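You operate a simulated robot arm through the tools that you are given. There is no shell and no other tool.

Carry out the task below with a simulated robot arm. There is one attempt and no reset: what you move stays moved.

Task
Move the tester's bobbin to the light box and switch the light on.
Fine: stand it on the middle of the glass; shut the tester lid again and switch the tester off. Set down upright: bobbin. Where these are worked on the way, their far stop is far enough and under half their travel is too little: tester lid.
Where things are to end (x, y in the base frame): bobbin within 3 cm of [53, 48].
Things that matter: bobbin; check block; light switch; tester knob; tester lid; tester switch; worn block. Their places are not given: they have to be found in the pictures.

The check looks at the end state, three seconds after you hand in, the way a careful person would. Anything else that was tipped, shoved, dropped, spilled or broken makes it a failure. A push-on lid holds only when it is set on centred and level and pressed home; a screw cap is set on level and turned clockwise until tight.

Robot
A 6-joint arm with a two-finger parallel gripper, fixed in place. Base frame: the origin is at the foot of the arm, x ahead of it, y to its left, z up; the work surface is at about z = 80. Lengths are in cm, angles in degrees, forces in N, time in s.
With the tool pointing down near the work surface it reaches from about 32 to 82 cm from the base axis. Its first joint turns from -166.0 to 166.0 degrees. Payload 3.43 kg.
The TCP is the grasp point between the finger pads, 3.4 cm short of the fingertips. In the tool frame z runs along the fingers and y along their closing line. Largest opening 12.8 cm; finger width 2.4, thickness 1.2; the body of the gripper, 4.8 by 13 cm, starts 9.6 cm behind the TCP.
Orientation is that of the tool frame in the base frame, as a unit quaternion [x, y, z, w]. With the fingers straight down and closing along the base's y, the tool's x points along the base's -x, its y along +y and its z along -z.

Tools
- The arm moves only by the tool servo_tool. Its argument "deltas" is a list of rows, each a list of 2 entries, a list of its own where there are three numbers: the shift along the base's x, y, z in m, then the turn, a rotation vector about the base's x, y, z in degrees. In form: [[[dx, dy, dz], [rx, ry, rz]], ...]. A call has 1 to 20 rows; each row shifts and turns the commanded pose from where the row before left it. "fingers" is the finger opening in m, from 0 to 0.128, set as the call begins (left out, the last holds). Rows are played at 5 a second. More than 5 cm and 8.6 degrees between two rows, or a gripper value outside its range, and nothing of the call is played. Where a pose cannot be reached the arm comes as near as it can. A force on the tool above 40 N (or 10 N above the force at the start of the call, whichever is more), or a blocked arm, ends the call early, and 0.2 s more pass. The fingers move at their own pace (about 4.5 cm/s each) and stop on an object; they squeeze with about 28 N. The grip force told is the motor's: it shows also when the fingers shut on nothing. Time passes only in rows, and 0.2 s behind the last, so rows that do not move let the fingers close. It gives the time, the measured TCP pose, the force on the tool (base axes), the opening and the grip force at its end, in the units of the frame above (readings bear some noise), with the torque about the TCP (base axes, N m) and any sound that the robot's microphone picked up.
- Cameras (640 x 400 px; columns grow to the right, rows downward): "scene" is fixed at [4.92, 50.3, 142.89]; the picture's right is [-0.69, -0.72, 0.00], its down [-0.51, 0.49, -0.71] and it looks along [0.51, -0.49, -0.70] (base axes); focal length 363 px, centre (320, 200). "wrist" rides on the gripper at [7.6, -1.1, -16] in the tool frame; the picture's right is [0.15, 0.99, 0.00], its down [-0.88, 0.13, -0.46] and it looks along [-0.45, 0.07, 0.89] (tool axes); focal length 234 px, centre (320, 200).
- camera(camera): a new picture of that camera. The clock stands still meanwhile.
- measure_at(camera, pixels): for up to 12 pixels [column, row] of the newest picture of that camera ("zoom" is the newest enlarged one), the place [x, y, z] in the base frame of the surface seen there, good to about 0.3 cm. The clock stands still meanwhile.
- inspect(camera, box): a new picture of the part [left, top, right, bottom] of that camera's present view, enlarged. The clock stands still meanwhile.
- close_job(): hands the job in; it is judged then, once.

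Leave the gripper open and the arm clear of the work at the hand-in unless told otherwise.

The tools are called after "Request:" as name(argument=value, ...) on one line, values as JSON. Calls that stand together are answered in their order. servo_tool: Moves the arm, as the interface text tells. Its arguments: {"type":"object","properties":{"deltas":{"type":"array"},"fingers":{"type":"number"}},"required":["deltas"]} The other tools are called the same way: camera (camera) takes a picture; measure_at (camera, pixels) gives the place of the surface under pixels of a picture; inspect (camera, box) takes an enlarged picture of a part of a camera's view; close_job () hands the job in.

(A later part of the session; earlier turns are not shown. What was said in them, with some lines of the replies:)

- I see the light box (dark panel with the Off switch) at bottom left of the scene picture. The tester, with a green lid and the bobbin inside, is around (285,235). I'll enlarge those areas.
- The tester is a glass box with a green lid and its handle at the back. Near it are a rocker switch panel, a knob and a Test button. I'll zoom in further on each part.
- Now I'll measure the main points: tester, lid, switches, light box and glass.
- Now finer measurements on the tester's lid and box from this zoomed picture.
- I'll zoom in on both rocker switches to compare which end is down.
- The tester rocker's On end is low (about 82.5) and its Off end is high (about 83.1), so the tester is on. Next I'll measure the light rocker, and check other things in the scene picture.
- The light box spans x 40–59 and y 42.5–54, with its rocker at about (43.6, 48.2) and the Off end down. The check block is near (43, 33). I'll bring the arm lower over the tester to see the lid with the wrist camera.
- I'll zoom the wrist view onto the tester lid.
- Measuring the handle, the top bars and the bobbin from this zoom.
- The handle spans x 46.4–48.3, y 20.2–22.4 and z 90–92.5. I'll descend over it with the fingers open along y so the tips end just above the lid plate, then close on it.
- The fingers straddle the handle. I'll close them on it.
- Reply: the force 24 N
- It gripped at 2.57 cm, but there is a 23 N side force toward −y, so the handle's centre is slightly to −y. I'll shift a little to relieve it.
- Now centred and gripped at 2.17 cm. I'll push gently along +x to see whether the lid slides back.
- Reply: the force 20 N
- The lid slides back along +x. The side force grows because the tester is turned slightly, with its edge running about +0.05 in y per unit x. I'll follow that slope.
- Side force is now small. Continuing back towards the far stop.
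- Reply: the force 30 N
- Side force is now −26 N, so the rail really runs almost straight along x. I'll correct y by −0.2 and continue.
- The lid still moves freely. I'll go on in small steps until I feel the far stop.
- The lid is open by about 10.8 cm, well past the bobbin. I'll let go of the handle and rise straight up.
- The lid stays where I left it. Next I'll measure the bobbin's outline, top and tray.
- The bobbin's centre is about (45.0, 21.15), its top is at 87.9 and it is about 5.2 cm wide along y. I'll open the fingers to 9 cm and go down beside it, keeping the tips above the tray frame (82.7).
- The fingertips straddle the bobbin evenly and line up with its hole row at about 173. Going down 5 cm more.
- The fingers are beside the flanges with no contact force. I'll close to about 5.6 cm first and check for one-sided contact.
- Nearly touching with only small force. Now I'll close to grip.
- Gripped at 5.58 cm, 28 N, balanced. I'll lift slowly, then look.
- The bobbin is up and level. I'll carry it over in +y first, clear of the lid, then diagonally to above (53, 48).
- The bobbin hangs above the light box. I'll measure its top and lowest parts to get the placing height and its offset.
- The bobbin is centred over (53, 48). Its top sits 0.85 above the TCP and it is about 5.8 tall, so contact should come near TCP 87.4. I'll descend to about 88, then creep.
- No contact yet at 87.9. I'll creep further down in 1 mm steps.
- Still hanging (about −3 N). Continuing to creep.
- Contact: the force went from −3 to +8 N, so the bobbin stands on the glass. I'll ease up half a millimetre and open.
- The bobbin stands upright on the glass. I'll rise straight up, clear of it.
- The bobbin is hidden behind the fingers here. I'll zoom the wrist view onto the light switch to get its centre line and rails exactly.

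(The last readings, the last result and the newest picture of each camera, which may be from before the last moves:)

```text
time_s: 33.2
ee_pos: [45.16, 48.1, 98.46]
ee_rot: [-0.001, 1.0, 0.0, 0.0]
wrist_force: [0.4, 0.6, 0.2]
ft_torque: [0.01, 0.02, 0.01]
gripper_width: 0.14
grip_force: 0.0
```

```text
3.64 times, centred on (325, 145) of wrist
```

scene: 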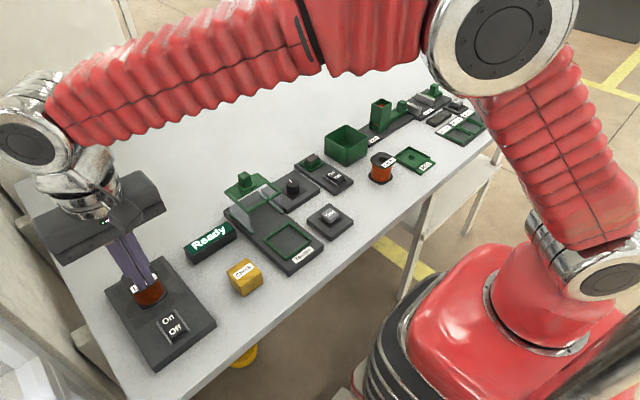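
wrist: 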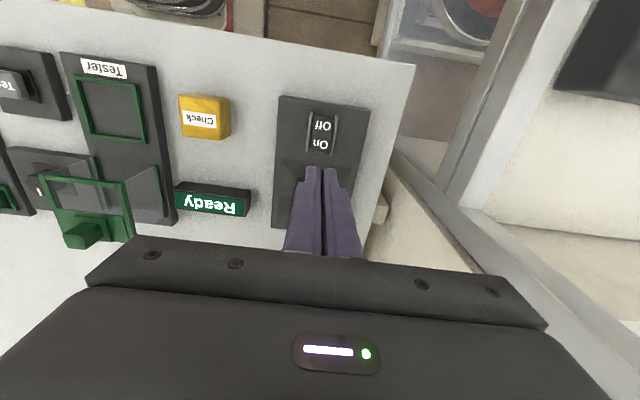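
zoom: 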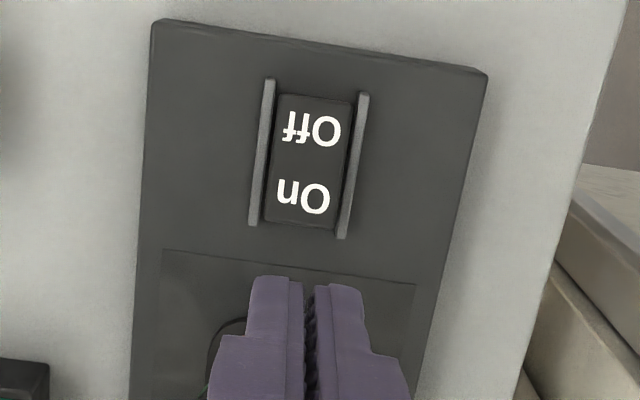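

Request:
measure_at(camera="zoom", pixels=[[265, 130], [255, 215], [358, 150], [343, 225], [268, 212], [335, 222], [300, 218], [280, 105], [345, 110], [300, 160], [275, 300], [345, 305]])

```text
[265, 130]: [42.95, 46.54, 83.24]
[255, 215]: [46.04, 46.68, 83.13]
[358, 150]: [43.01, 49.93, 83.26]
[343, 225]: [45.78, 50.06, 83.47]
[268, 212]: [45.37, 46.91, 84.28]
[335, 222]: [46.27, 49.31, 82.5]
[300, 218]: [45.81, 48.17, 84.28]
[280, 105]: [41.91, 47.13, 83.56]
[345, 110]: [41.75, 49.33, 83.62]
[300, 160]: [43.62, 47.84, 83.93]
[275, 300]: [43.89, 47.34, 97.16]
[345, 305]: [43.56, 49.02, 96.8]
```

The rails are centred at y≈48.3 with tops at 83.25, and the On end is high at 84.3. I'll press with closed fingertips just on the On end's outer part (tip centre x≈46, y≈48.25), so they don't rest on the pivot. First I'll go down to just above it.

Request:
servo_tool(deltas=[[[0.01, 0.0025, 0], [0, 0, 0]], [[0, 0, -0.02], [0, 0, 0]], [[0, 0, -0.025], [0, 0, 0]], [[0, 0, -0.025], [0, 0, 0]], [[0, 0, -0.02], [0, 0, 0]], [[0, 0, -0.01], [0, 0, 0]], [[0, 0, 0], [0, 0, 0]]], fingers=0.0)

Request:
inspect(camera="scene", box=[90, 230, 220, 350])

Request:
camera(camera="wrist")

```text
time_s: 34.8
ee_pos: [46.09, 48.14, 88.28]
ee_rot: [0.001, 1.0, 0.0, 0.001]
wrist_force: [-0.6, -0.2, 0.0]
ft_torque: [0.0, -0.01, -0.02]
gripper_width: 0.01
grip_force: 28.1
```

```text
3.33 times, centred on (155, 290) of scene
```

zoom: 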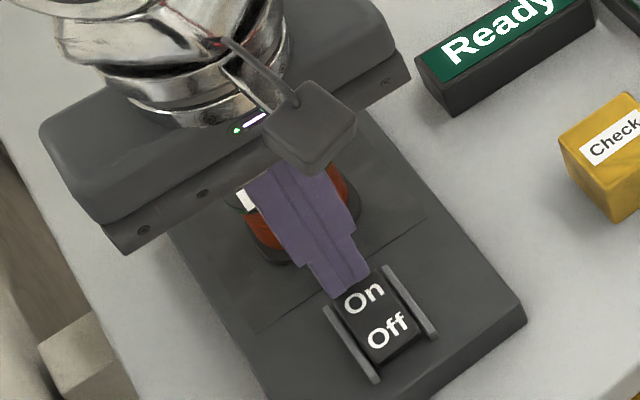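

```text
taken
```

wrist: 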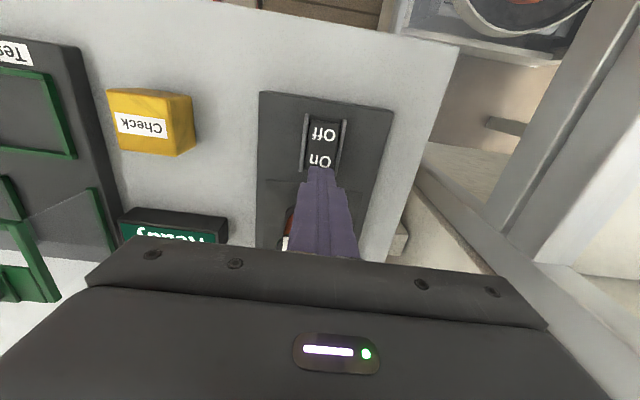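

The tip sits over the On end, between the rails. I'll press down in small steps and watch force and sound.

Request:
servo_tool(deltas=[[[0, 0, -0.003], [0, 0, 0]], [[0, 0, -0.002], [0, 0, 0]], [[0, 0, -0.002], [0, 0, 0]], [[0, 0, 0], [0, 0, 0]]])

Request:
servo_tool(deltas=[[[0, 0, -0.002], [0, 0, 0]], [[0, 0, -0.002], [0, 0, 0]], [[0, 0, 0], [0, 0, 0]]])

Request:
inspect(camera="scene", box=[90, 230, 220, 350])

```text
time_s: 35.8
ee_pos: [46.14, 48.28, 87.75]
ee_rot: [0.0, 1.0, 0.0, 0.0]
wrist_force: [1.9, 1.1, 1.1]
ft_torque: [-0.08, -0.09, 0.01]
gripper_width: 0.01
grip_force: 28.1
```

```text
time_s: 36.6
ee_pos: [46.05, 48.27, 87.22]
ee_rot: [0.0, 1.0, 0.0, 0.0]
wrist_force: [-0.1, -0.5, 0.1]
ft_torque: [0.0, 0.0, -0.03]
gripper_width: 0.0
grip_force: 28.1
```

```text
3.33 times, centred on (155, 290) of scene
```

zoom: 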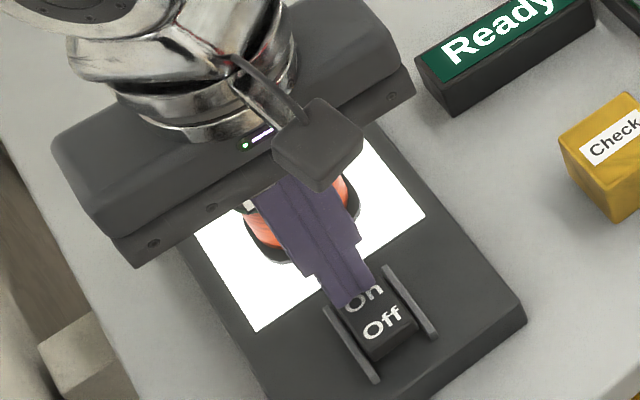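

The glass lit up, so the light is on. I'll rise straight up and check the bobbin and rocker.

Request:
servo_tool(deltas=[[[0, 0, 0.01], [0, 0, 0]], [[0, 0, 0.03], [0, 0, 0]], [[0, 0, 0.04], [0, 0, 0]], [[0, 0, 0.04], [0, 0, 0]], [[0, 0, 0], [0, 0, 0]]])

Request:
servo_tool(deltas=[[[0.01, -0.03, 0], [0, 0, 0]], [[0.014, -0.03, 0], [0, 0, 0]], [[0.014, -0.03, 0], [0, 0, 0]], [[0.014, -0.03, 0], [0, 0, 0]], [[0.014, -0.03, 0], [0, 0, 0]], [[0.014, -0.03, 0], [0, 0, 0]], [[0.014, -0.03, 0], [0, 0, 0]], [[0.014, -0.03, 0], [0, 0, 0]], [[0.0137, -0.0324, 0], [0, 0, 0]], [[0, 0, 0], [0, 0, 0]]], fingers=0.05)

Request:
camera(camera="scene")

Request:
camera(camera="wrist")

```text
time_s: 37.8
ee_pos: [46.31, 48.14, 99.33]
ee_rot: [0.001, 1.0, 0.0, 0.0]
wrist_force: [-1.0, 1.0, -0.3]
ft_torque: [0.02, 0.01, 0.02]
gripper_width: 0.0
grip_force: 28.6
```

```text
time_s: 40.0
ee_pos: [58.22, 20.97, 99.27]
ee_rot: [0.0, 1.0, 0.0, 0.0]
wrist_force: [-0.1, -0.6, 0.3]
ft_torque: [-0.03, 0.03, 0.03]
gripper_width: 4.99
grip_force: 0.0
```

```text
taken
```

scene: 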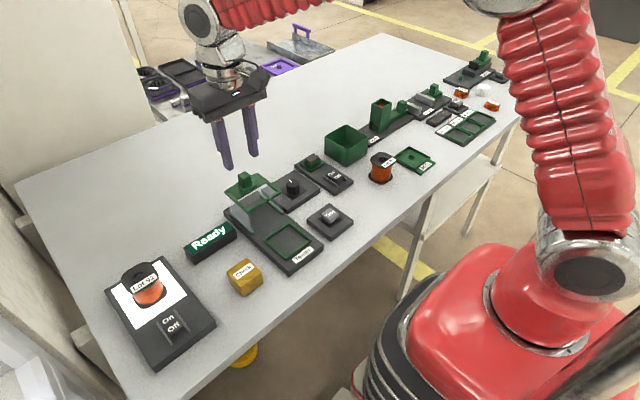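

```text
taken
```

wrist: 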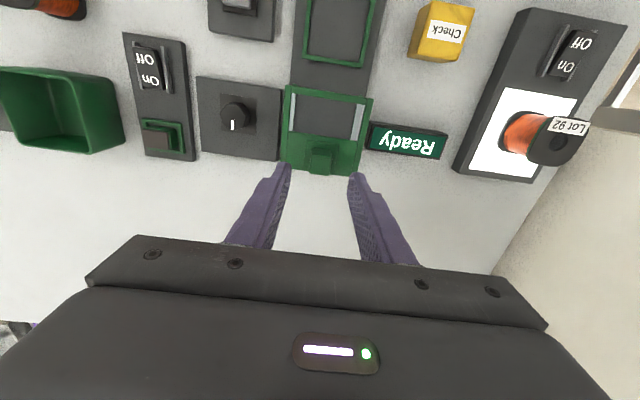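

The light is on with the bobbin standing on the glass. Next I'll measure the handle's current place and check the bobbin and light rocker close up.

Request:
measure_at(camera="wrist", pixels=[[309, 158], [332, 158], [320, 167], [320, 150], [290, 92], [370, 102], [285, 160], [358, 170]])

Request:
inspect(camera="scene", box=[90, 240, 220, 370])

```text
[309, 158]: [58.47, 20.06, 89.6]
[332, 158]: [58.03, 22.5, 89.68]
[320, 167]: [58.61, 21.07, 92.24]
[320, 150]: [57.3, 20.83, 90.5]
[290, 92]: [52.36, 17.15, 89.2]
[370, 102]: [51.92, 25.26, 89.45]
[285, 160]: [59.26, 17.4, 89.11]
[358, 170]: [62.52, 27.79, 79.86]
```

```text
3.08 times, centred on (155, 305) of scene
```

zoom: 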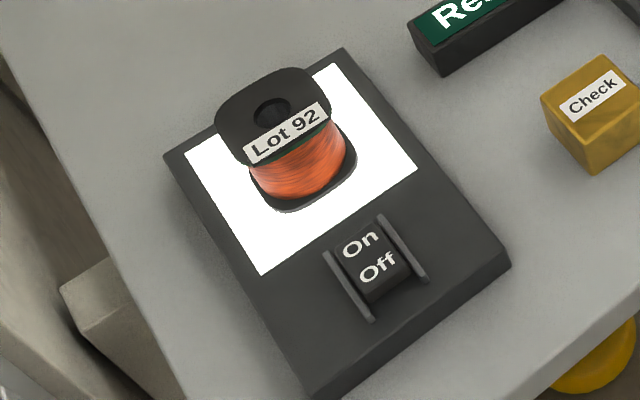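

The handle is at about (58.1, 21.1), right beneath the fingers. I'll descend to the same grip height as before and close.

Request:
servo_tool(deltas=[[[0, 0, -0.02], [0, 0, 0]], [[0, 0, -0.02], [0, 0, 0]], [[0, 0, -0.01], [0, 0, 0]], [[0, 0, -0.0028], [0, 0, 0]], [[0, 0, 0], [0, 0, 0]]])

Request:
servo_tool(deltas=[[[0, 0, 0], [0, 0, 0]], [[0, 0, 0], [0, 0, 0]], [[0, 0, 0], [0, 0, 0]], [[0, 0, 0], [0, 0, 0]]], fingers=0.015)

```text
time_s: 41.2
ee_pos: [58.23, 21.02, 93.96]
ee_rot: [-0.001, 1.0, 0.001, 0.0]
wrist_force: [-0.9, -0.6, -0.1]
ft_torque: [0.02, 0.01, -0.01]
gripper_width: 5.0
grip_force: 0.1
```

```text
time_s: 42.2
ee_pos: [58.15, 20.99, 93.99]
ee_rot: [0.0, 1.0, 0.0, 0.0]
wrist_force: [-0.4, 3.3, -2.2]
ft_torque: [0.13, -0.12, -0.04]
gripper_width: 2.2
grip_force: 44.4
```

Gripped evenly at 2.2 cm. Now I'll draw the lid back along −x, most of the 10.8 cm first.

Request:
servo_tool(deltas=[[[-0.005, 0, 0], [0, 0, 0]], [[-0.01, 0, 0], [0, 0, 0]], [[-0.01, 0, 0], [0, 0, 0]], [[-0.01, 0, 0], [0, 0, 0]], [[-0.01, 0, 0], [0, 0, 0]], [[0, 0, 0], [0, 0, 0]]])

Request:
servo_tool(deltas=[[[-0.01, 0, 0], [0, 0, 0]], [[-0.01, 0, 0], [0, 0, 0]], [[-0.01, 0, 0], [0, 0, 0]], [[-0.01, 0, 0], [0, 0, 0]], [[-0.01, 0, 0], [0, 0, 0]], [[0, 0, 0], [0, 0, 0]]])

Request:
inspect(camera="scene", box=[220, 150, 340, 275])

```text
time_s: 43.6
ee_pos: [53.71, 20.92, 93.95]
ee_rot: [0.0, 1.0, -0.001, 0.0]
wrist_force: [-1.5, 5.0, -3.6]
ft_torque: [0.04, -1.34, -0.06]
gripper_width: 2.18
grip_force: 45.4
```

```text
time_s: 45.0
ee_pos: [48.79, 20.93, 94.0]
ee_rot: [0.001, 1.0, 0.001, -0.001]
wrist_force: [-0.6, 6.6, -7.6]
ft_torque: [0.24, -0.9, -0.06]
gripper_width: 2.18
grip_force: 44.7
```

```text
3.20 times, centred on (280, 212) of scene
```

zoom: 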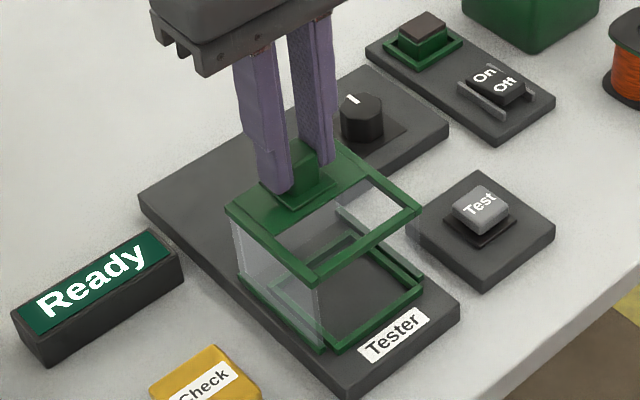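

About 1.3 cm remain to the shut position. I'll go on slowly until the stop resists.

Request:
servo_tool(deltas=[[[-0.004, 0, 0], [0, 0, 0]], [[-0.004, 0, 0], [0, 0, 0]], [[-0.003, 0, 0], [0, 0, 0]], [[-0.002, 0, 0], [0, 0, 0]], [[0, 0, 0], [0, 0, 0]]])

Request:
servo_tool(deltas=[[[-0.001, 0, 0], [0, 0, 0]], [[-0.001, 0, 0], [0, 0, 0]], [[0, 0, 0], [0, 0, 0]]])

```text
time_s: 46.2
ee_pos: [47.45, 20.98, 93.91]
ee_rot: [0.0, 1.0, 0.0, 0.0]
wrist_force: [0.7, 12.1, -4.6]
ft_torque: [0.32, 0.36, 0.08]
gripper_width: 2.21
grip_force: 44.5
```

```text
time_s: 47.0
ee_pos: [47.4, 20.89, 93.96]
ee_rot: [0.0, 1.0, 0.0, 0.001]
wrist_force: [19.8, 10.9, -11.5]
ft_torque: [0.27, -0.57, -0.11]
gripper_width: 2.19
grip_force: 44.7
```

It is now pushing 20 N against the closed stop at x≈47.4, the original position, so the lid is shut. I'll let go and rise.

Request:
servo_tool(deltas=[[[0, 0, 0], [0, 0, 0]], [[0, 0, 0], [0, 0, 0]], [[0, 0, 0], [0, 0, 0]]], fingers=0.05)

Request:
servo_tool(deltas=[[[0, 0, 0.01], [0, 0, 0]], [[0, 0, 0.03], [0, 0, 0]], [[0, 0, 0.03], [0, 0, 0]], [[0, 0, 0], [0, 0, 0]]])

Request:
inspect(camera="scene", box=[220, 150, 340, 275])

Request:
camera(camera="wrist")

```text
time_s: 47.8
ee_pos: [47.25, 21.02, 94.0]
ee_rot: [0.001, 1.0, 0.0, 0.0]
wrist_force: [0.6, -0.1, -0.4]
ft_torque: [0.04, 0.01, 0.01]
gripper_width: 4.98
grip_force: 0.2
```

```text
time_s: 48.8
ee_pos: [47.26, 20.85, 100.97]
ee_rot: [0.0, 1.0, -0.001, 0.0]
wrist_force: [0.0, 0.4, -0.1]
ft_torque: [0.01, -0.03, -0.01]
gripper_width: 4.97
grip_force: 0.1
```

```text
3.20 times, centred on (280, 212) of scene
```

zoom: 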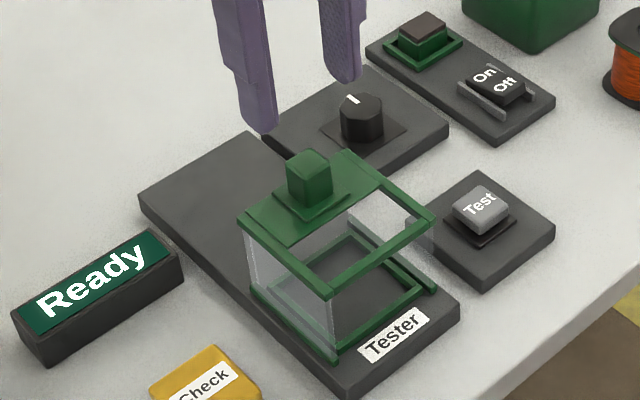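

```text
taken
```

wrist: 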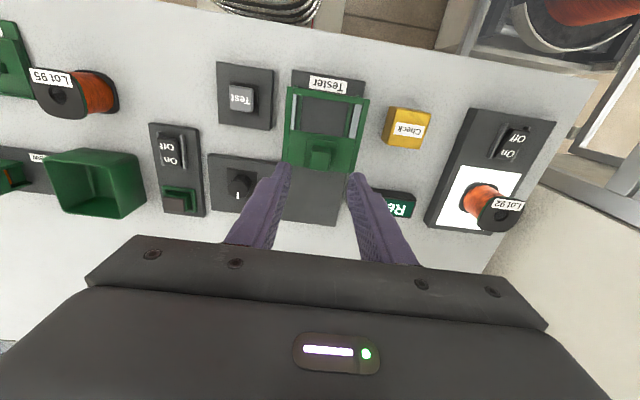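

The lid is shut as it was at the start. Now for the tester switch: I'll close the fingers and move to above its Off end near (49.8, −0.5).

Request:
servo_tool(deltas=[[[0.003, -0.03, 0], [0, 0, 0]], [[0.003, -0.035, 0], [0, 0, 0]], [[0.003, -0.035, 0], [0, 0, 0]], [[0.003, -0.035, 0], [0, 0, 0]], [[0.003, -0.035, 0], [0, 0, 0]], [[0.003, -0.025, 0], [0, 0, 0]], [[0.003, -0.0206, 0], [0, 0, 0]], [[0, 0, 0], [0, 0, 0]]], fingers=0.0)

Request:
camera(camera="wrist")

Request:
inspect(camera="wrist", box=[270, 90, 380, 200])

Request:
camera(camera="scene")

```text
time_s: 50.6
ee_pos: [49.26, -0.64, 101.0]
ee_rot: [0.0, 1.0, 0.0, 0.0]
wrist_force: [-0.3, 1.1, 0.7]
ft_torque: [0.0, 0.01, -0.01]
gripper_width: 0.0
grip_force: 27.9
```

```text
taken
```

wrist: 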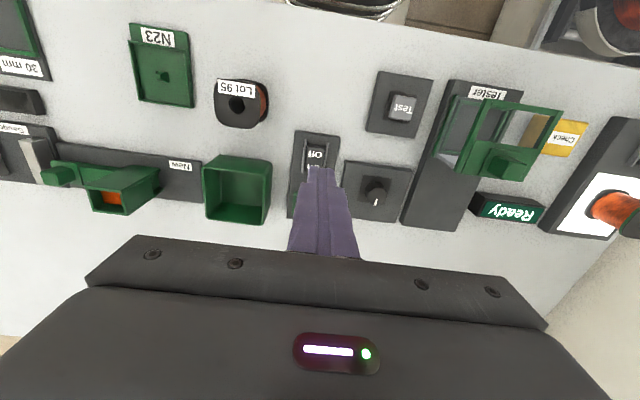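

```text
3.64 times, centred on (325, 145) of wrist
```

zoom: 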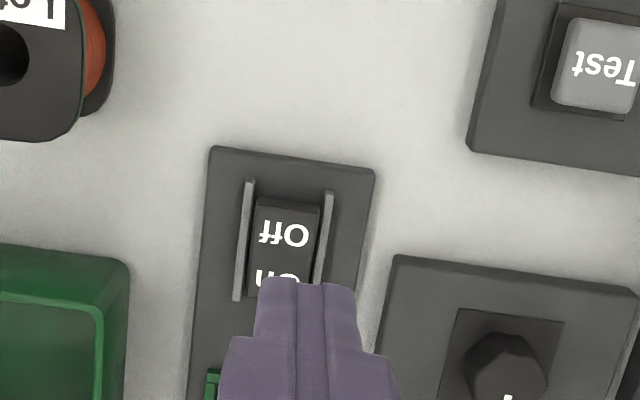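

```text
taken
```

scene: 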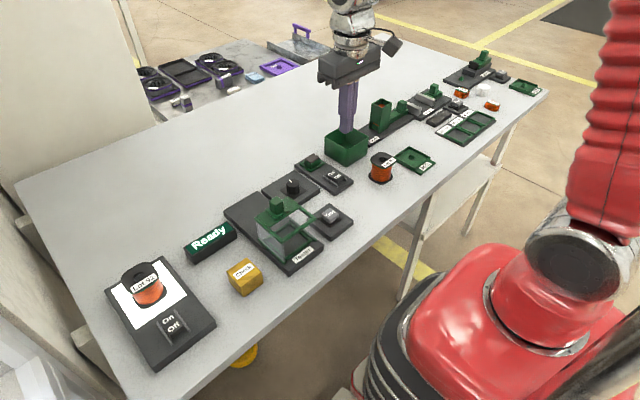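

Measuring the tester rocker, its rails and the green box edge from the wrist zoom and wrist view.

Request:
inspect(camera="wrist", box=[270, 90, 380, 200])

Request:
measure_at(camera="zoom", pixels=[[262, 202], [315, 208], [290, 203], [260, 260], [312, 262], [248, 185], [238, 295], [328, 195], [318, 275], [285, 235], [290, 180], [120, 265]])

Request:
measure_at(camera="wrist", pixels=[[207, 160], [268, 163], [260, 220], [240, 90], [400, 105], [375, 190]])

```text
3.64 times, centred on (325, 145) of wrist
```

zoom: 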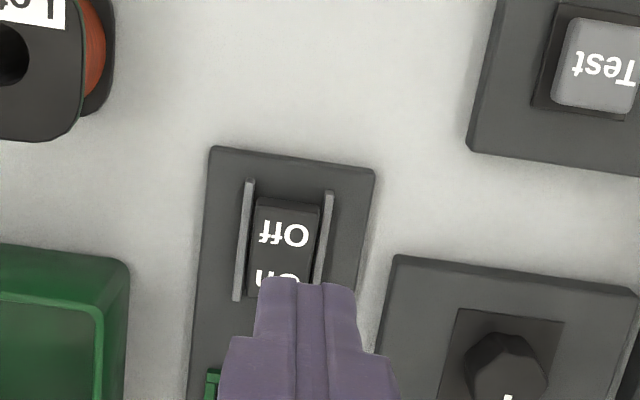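

```text
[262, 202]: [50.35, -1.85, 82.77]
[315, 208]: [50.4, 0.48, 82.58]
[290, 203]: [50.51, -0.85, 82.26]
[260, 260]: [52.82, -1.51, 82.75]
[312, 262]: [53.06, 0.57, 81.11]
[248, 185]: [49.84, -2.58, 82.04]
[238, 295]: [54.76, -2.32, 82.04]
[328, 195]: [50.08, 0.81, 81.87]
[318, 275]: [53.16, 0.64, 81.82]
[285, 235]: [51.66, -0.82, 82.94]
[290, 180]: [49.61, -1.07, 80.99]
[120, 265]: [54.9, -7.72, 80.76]
```

```text
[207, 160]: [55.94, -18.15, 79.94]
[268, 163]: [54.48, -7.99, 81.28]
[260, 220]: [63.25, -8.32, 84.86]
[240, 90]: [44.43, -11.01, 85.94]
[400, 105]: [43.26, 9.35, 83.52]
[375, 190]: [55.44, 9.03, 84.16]
```

Rails centre at y≈−0.8, rocker x 50.2–54 and its Off end top at about 83. I'll go to (49.75, −0.75) and down to just above it.

Request:
servo_tool(deltas=[[[0.005, -0.002, 0], [0, 0, 0]], [[0, 0, -0.03], [0, 0, 0]], [[0, 0, -0.035], [0, 0, 0]], [[0, 0, -0.035], [0, 0, 0]], [[0, 0, -0.025], [0, 0, 0]], [[0, 0, -0.01], [0, 0, 0]], [[0, 0, 0], [0, 0, 0]]], fingers=0.0)

Request:
inspect(camera="scene", box=[280, 110, 400, 220])

Request:
camera(camera="wrist")

```text
time_s: 52.2
ee_pos: [49.85, -0.84, 87.51]
ee_rot: [0.001, 1.0, 0.0, 0.0]
wrist_force: [0.3, -0.4, -0.2]
ft_torque: [-0.01, 0.01, -0.01]
gripper_width: 0.01
grip_force: 27.3
```

```text
3.64 times, centred on (340, 165) of scene
```

zoom: 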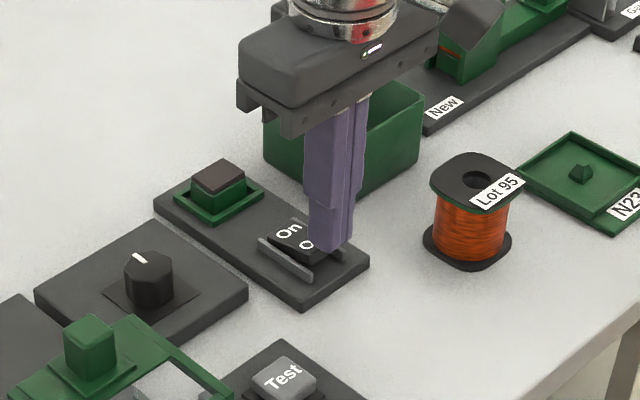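

```text
taken
```

wrist: 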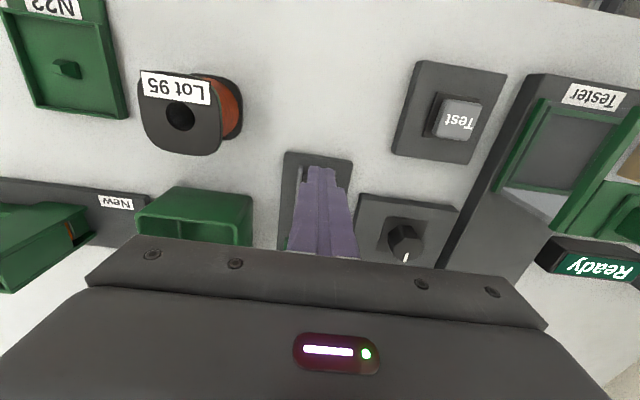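

The tip is over the Off end. I'll press down in small steps.

Request:
servo_tool(deltas=[[[0, 0, -0.004], [0, 0, 0]], [[0, 0, -0.003], [0, 0, 0]], [[0, 0, -0.002], [0, 0, 0]], [[0, 0, -0.002], [0, 0, 0]], [[0, 0, 0], [0, 0, 0]]])

Request:
servo_tool(deltas=[[[0, 0, -0.002], [0, 0, 0]], [[0, 0, -0.002], [0, 0, 0]], [[0, 0, 0], [0, 0, 0]]])

Request:
camera(camera="scene")

Request:
inspect(camera="scene", box=[280, 110, 400, 220])

```text
time_s: 53.4
ee_pos: [49.68, -0.83, 86.44]
ee_rot: [0.0, 1.0, 0.0, 0.0]
wrist_force: [-1.1, -0.2, 1.7]
ft_torque: [0.01, 0.04, -0.01]
gripper_width: 0.0
grip_force: 27.7
```

```text
time_s: 54.2
ee_pos: [49.86, -0.83, 85.98]
ee_rot: [0.0, 1.0, 0.0, 0.0]
wrist_force: [-0.1, 1.0, 0.4]
ft_torque: [-0.03, 0.0, -0.04]
gripper_width: 0.03
grip_force: 27.8
```

```text
taken
```

scene: 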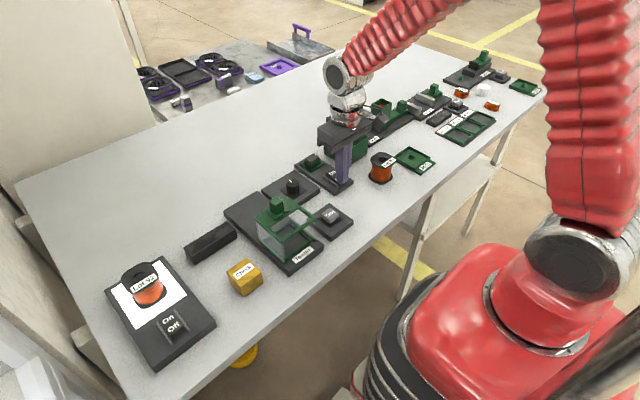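

```text
3.64 times, centred on (340, 165) of scene
```

zoom: 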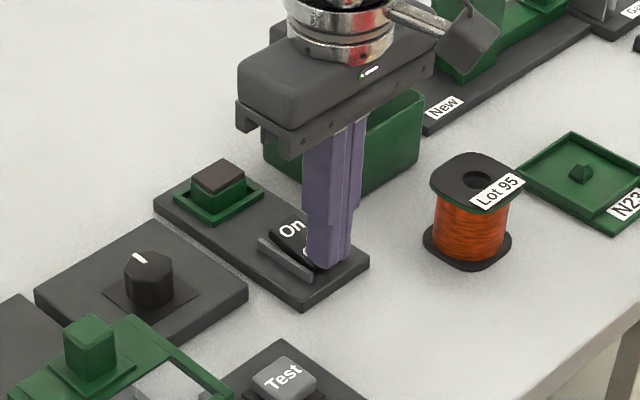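

The Ready sign went dark, so the tester is off. I'll rise, open the gripper and move clear.

Request:
servo_tool(deltas=[[[0, 0, 0.01], [0, 0, 0]], [[0, 0, 0.03], [0, 0, 0]], [[0, 0, 0.04], [0, 0, 0]], [[0, 0, 0.04], [0, 0, 0]], [[0, 0, 0.04], [0, 0, 0]], [[0, 0, 0.04], [0, 0, 0]], [[0, 0, 0.03], [0, 0, 0]], [[0, 0, 0], [0, 0, 0]]])

Request:
servo_tool(deltas=[[[0, 0, 0.01], [0, 0, 0]], [[0, 0, 0], [0, 0, 0]], [[0, 0, 0], [0, 0, 0]], [[0, 0, 0], [0, 0, 0]]], fingers=0.1)

Request:
camera(camera="scene")

Request:
camera(camera="wrist")

Request:
inspect(camera="scene", box=[220, 145, 360, 275])

Request:
inspect(camera="scene", box=[90, 220, 280, 370])

```text
time_s: 56.0
ee_pos: [49.8, -0.7, 109.1]
ee_rot: [0.001, 1.0, 0.001, 0.0]
wrist_force: [-0.5, 0.0, -0.3]
ft_torque: [-0.02, 0.0, 0.0]
gripper_width: 0.0
grip_force: 28.3
```

```text
time_s: 57.0
ee_pos: [49.89, -0.64, 110.06]
ee_rot: [0.0, 1.0, 0.0, 0.0]
wrist_force: [-0.1, -0.1, 1.7]
ft_torque: [-0.01, 0.04, -0.03]
gripper_width: 8.65
grip_force: 0.0
```

```text
taken
```

scene: 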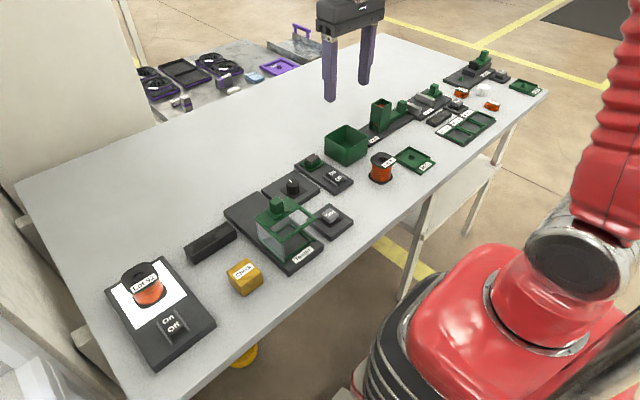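

```text
taken
```

wrist: 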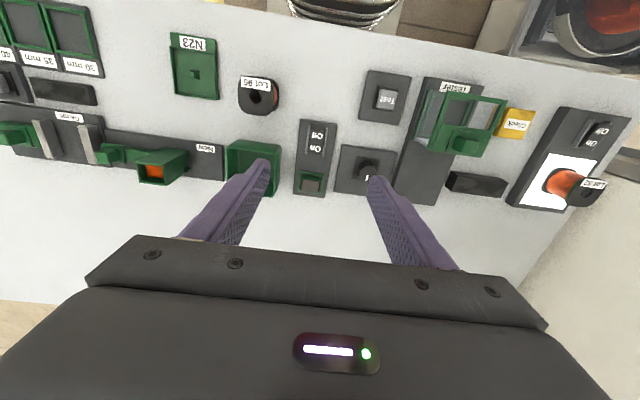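

```text
3.08 times, centred on (290, 210) of scene
```

zoom: 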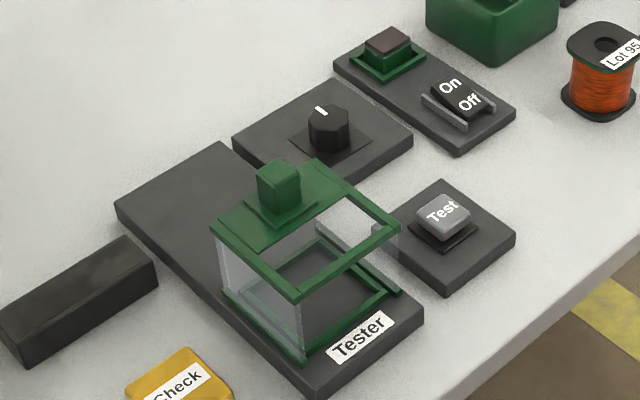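

```text
2.67 times, centred on (185, 295) of scene
```

zoom: 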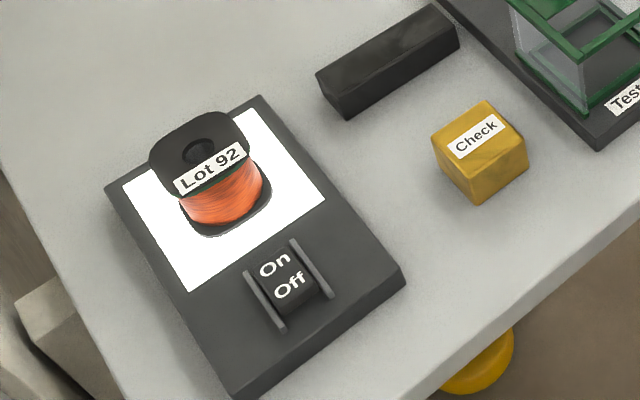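

All looks right. One last measurement: bobbin place, lid place and rocker ends.

Request:
measure_at(camera="zoom", pixels=[[155, 165], [245, 135], [190, 118], [185, 190], [215, 233], [270, 190], [265, 262], [300, 300], [130, 190], [310, 180]])

Request:
measure_at(camera="scene", pixels=[[277, 204], [259, 221], [285, 241], [313, 217], [333, 172], [341, 179]])

```text
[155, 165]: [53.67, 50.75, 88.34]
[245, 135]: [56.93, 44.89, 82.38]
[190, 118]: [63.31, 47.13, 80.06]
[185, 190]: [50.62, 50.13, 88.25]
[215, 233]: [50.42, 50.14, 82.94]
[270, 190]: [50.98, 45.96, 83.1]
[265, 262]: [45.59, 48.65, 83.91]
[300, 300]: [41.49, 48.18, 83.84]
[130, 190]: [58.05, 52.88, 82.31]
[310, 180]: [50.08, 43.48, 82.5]
```

```text
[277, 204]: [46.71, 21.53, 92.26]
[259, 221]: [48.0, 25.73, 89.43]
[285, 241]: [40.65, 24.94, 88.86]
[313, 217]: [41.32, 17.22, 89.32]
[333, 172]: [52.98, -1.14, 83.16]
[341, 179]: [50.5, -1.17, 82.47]
```

The bobbin stands at about (53, 48) on the lit glass. The lid is back at its starting place, with its handle at (46.7, 21.5) and its front bar at x≈40.8. The tester rocker's Off end is down and the sign is dark. The gripper is open and high above the table, so I'm handing in.

Request:
close_job()

```text
The job is handed in.
```

The job is handed in, with everything in place at my last check; the result of the judging isn't back yet.

- **Bobbin:** it stands upright on the middle of the glass, at about (53, 48).
- **Light:** the switch is on and the glass is lit.
- **Tester lid:** it is shut. I pushed it back until it met its closed stop, and it measures at its starting place.
- **Tester switch:** it is off, and the "Ready" sign is dark.

I didn't touch the check block, worn block or tester knob, and in the last pictures nothing else had moved. The gripper is open and well above the table.
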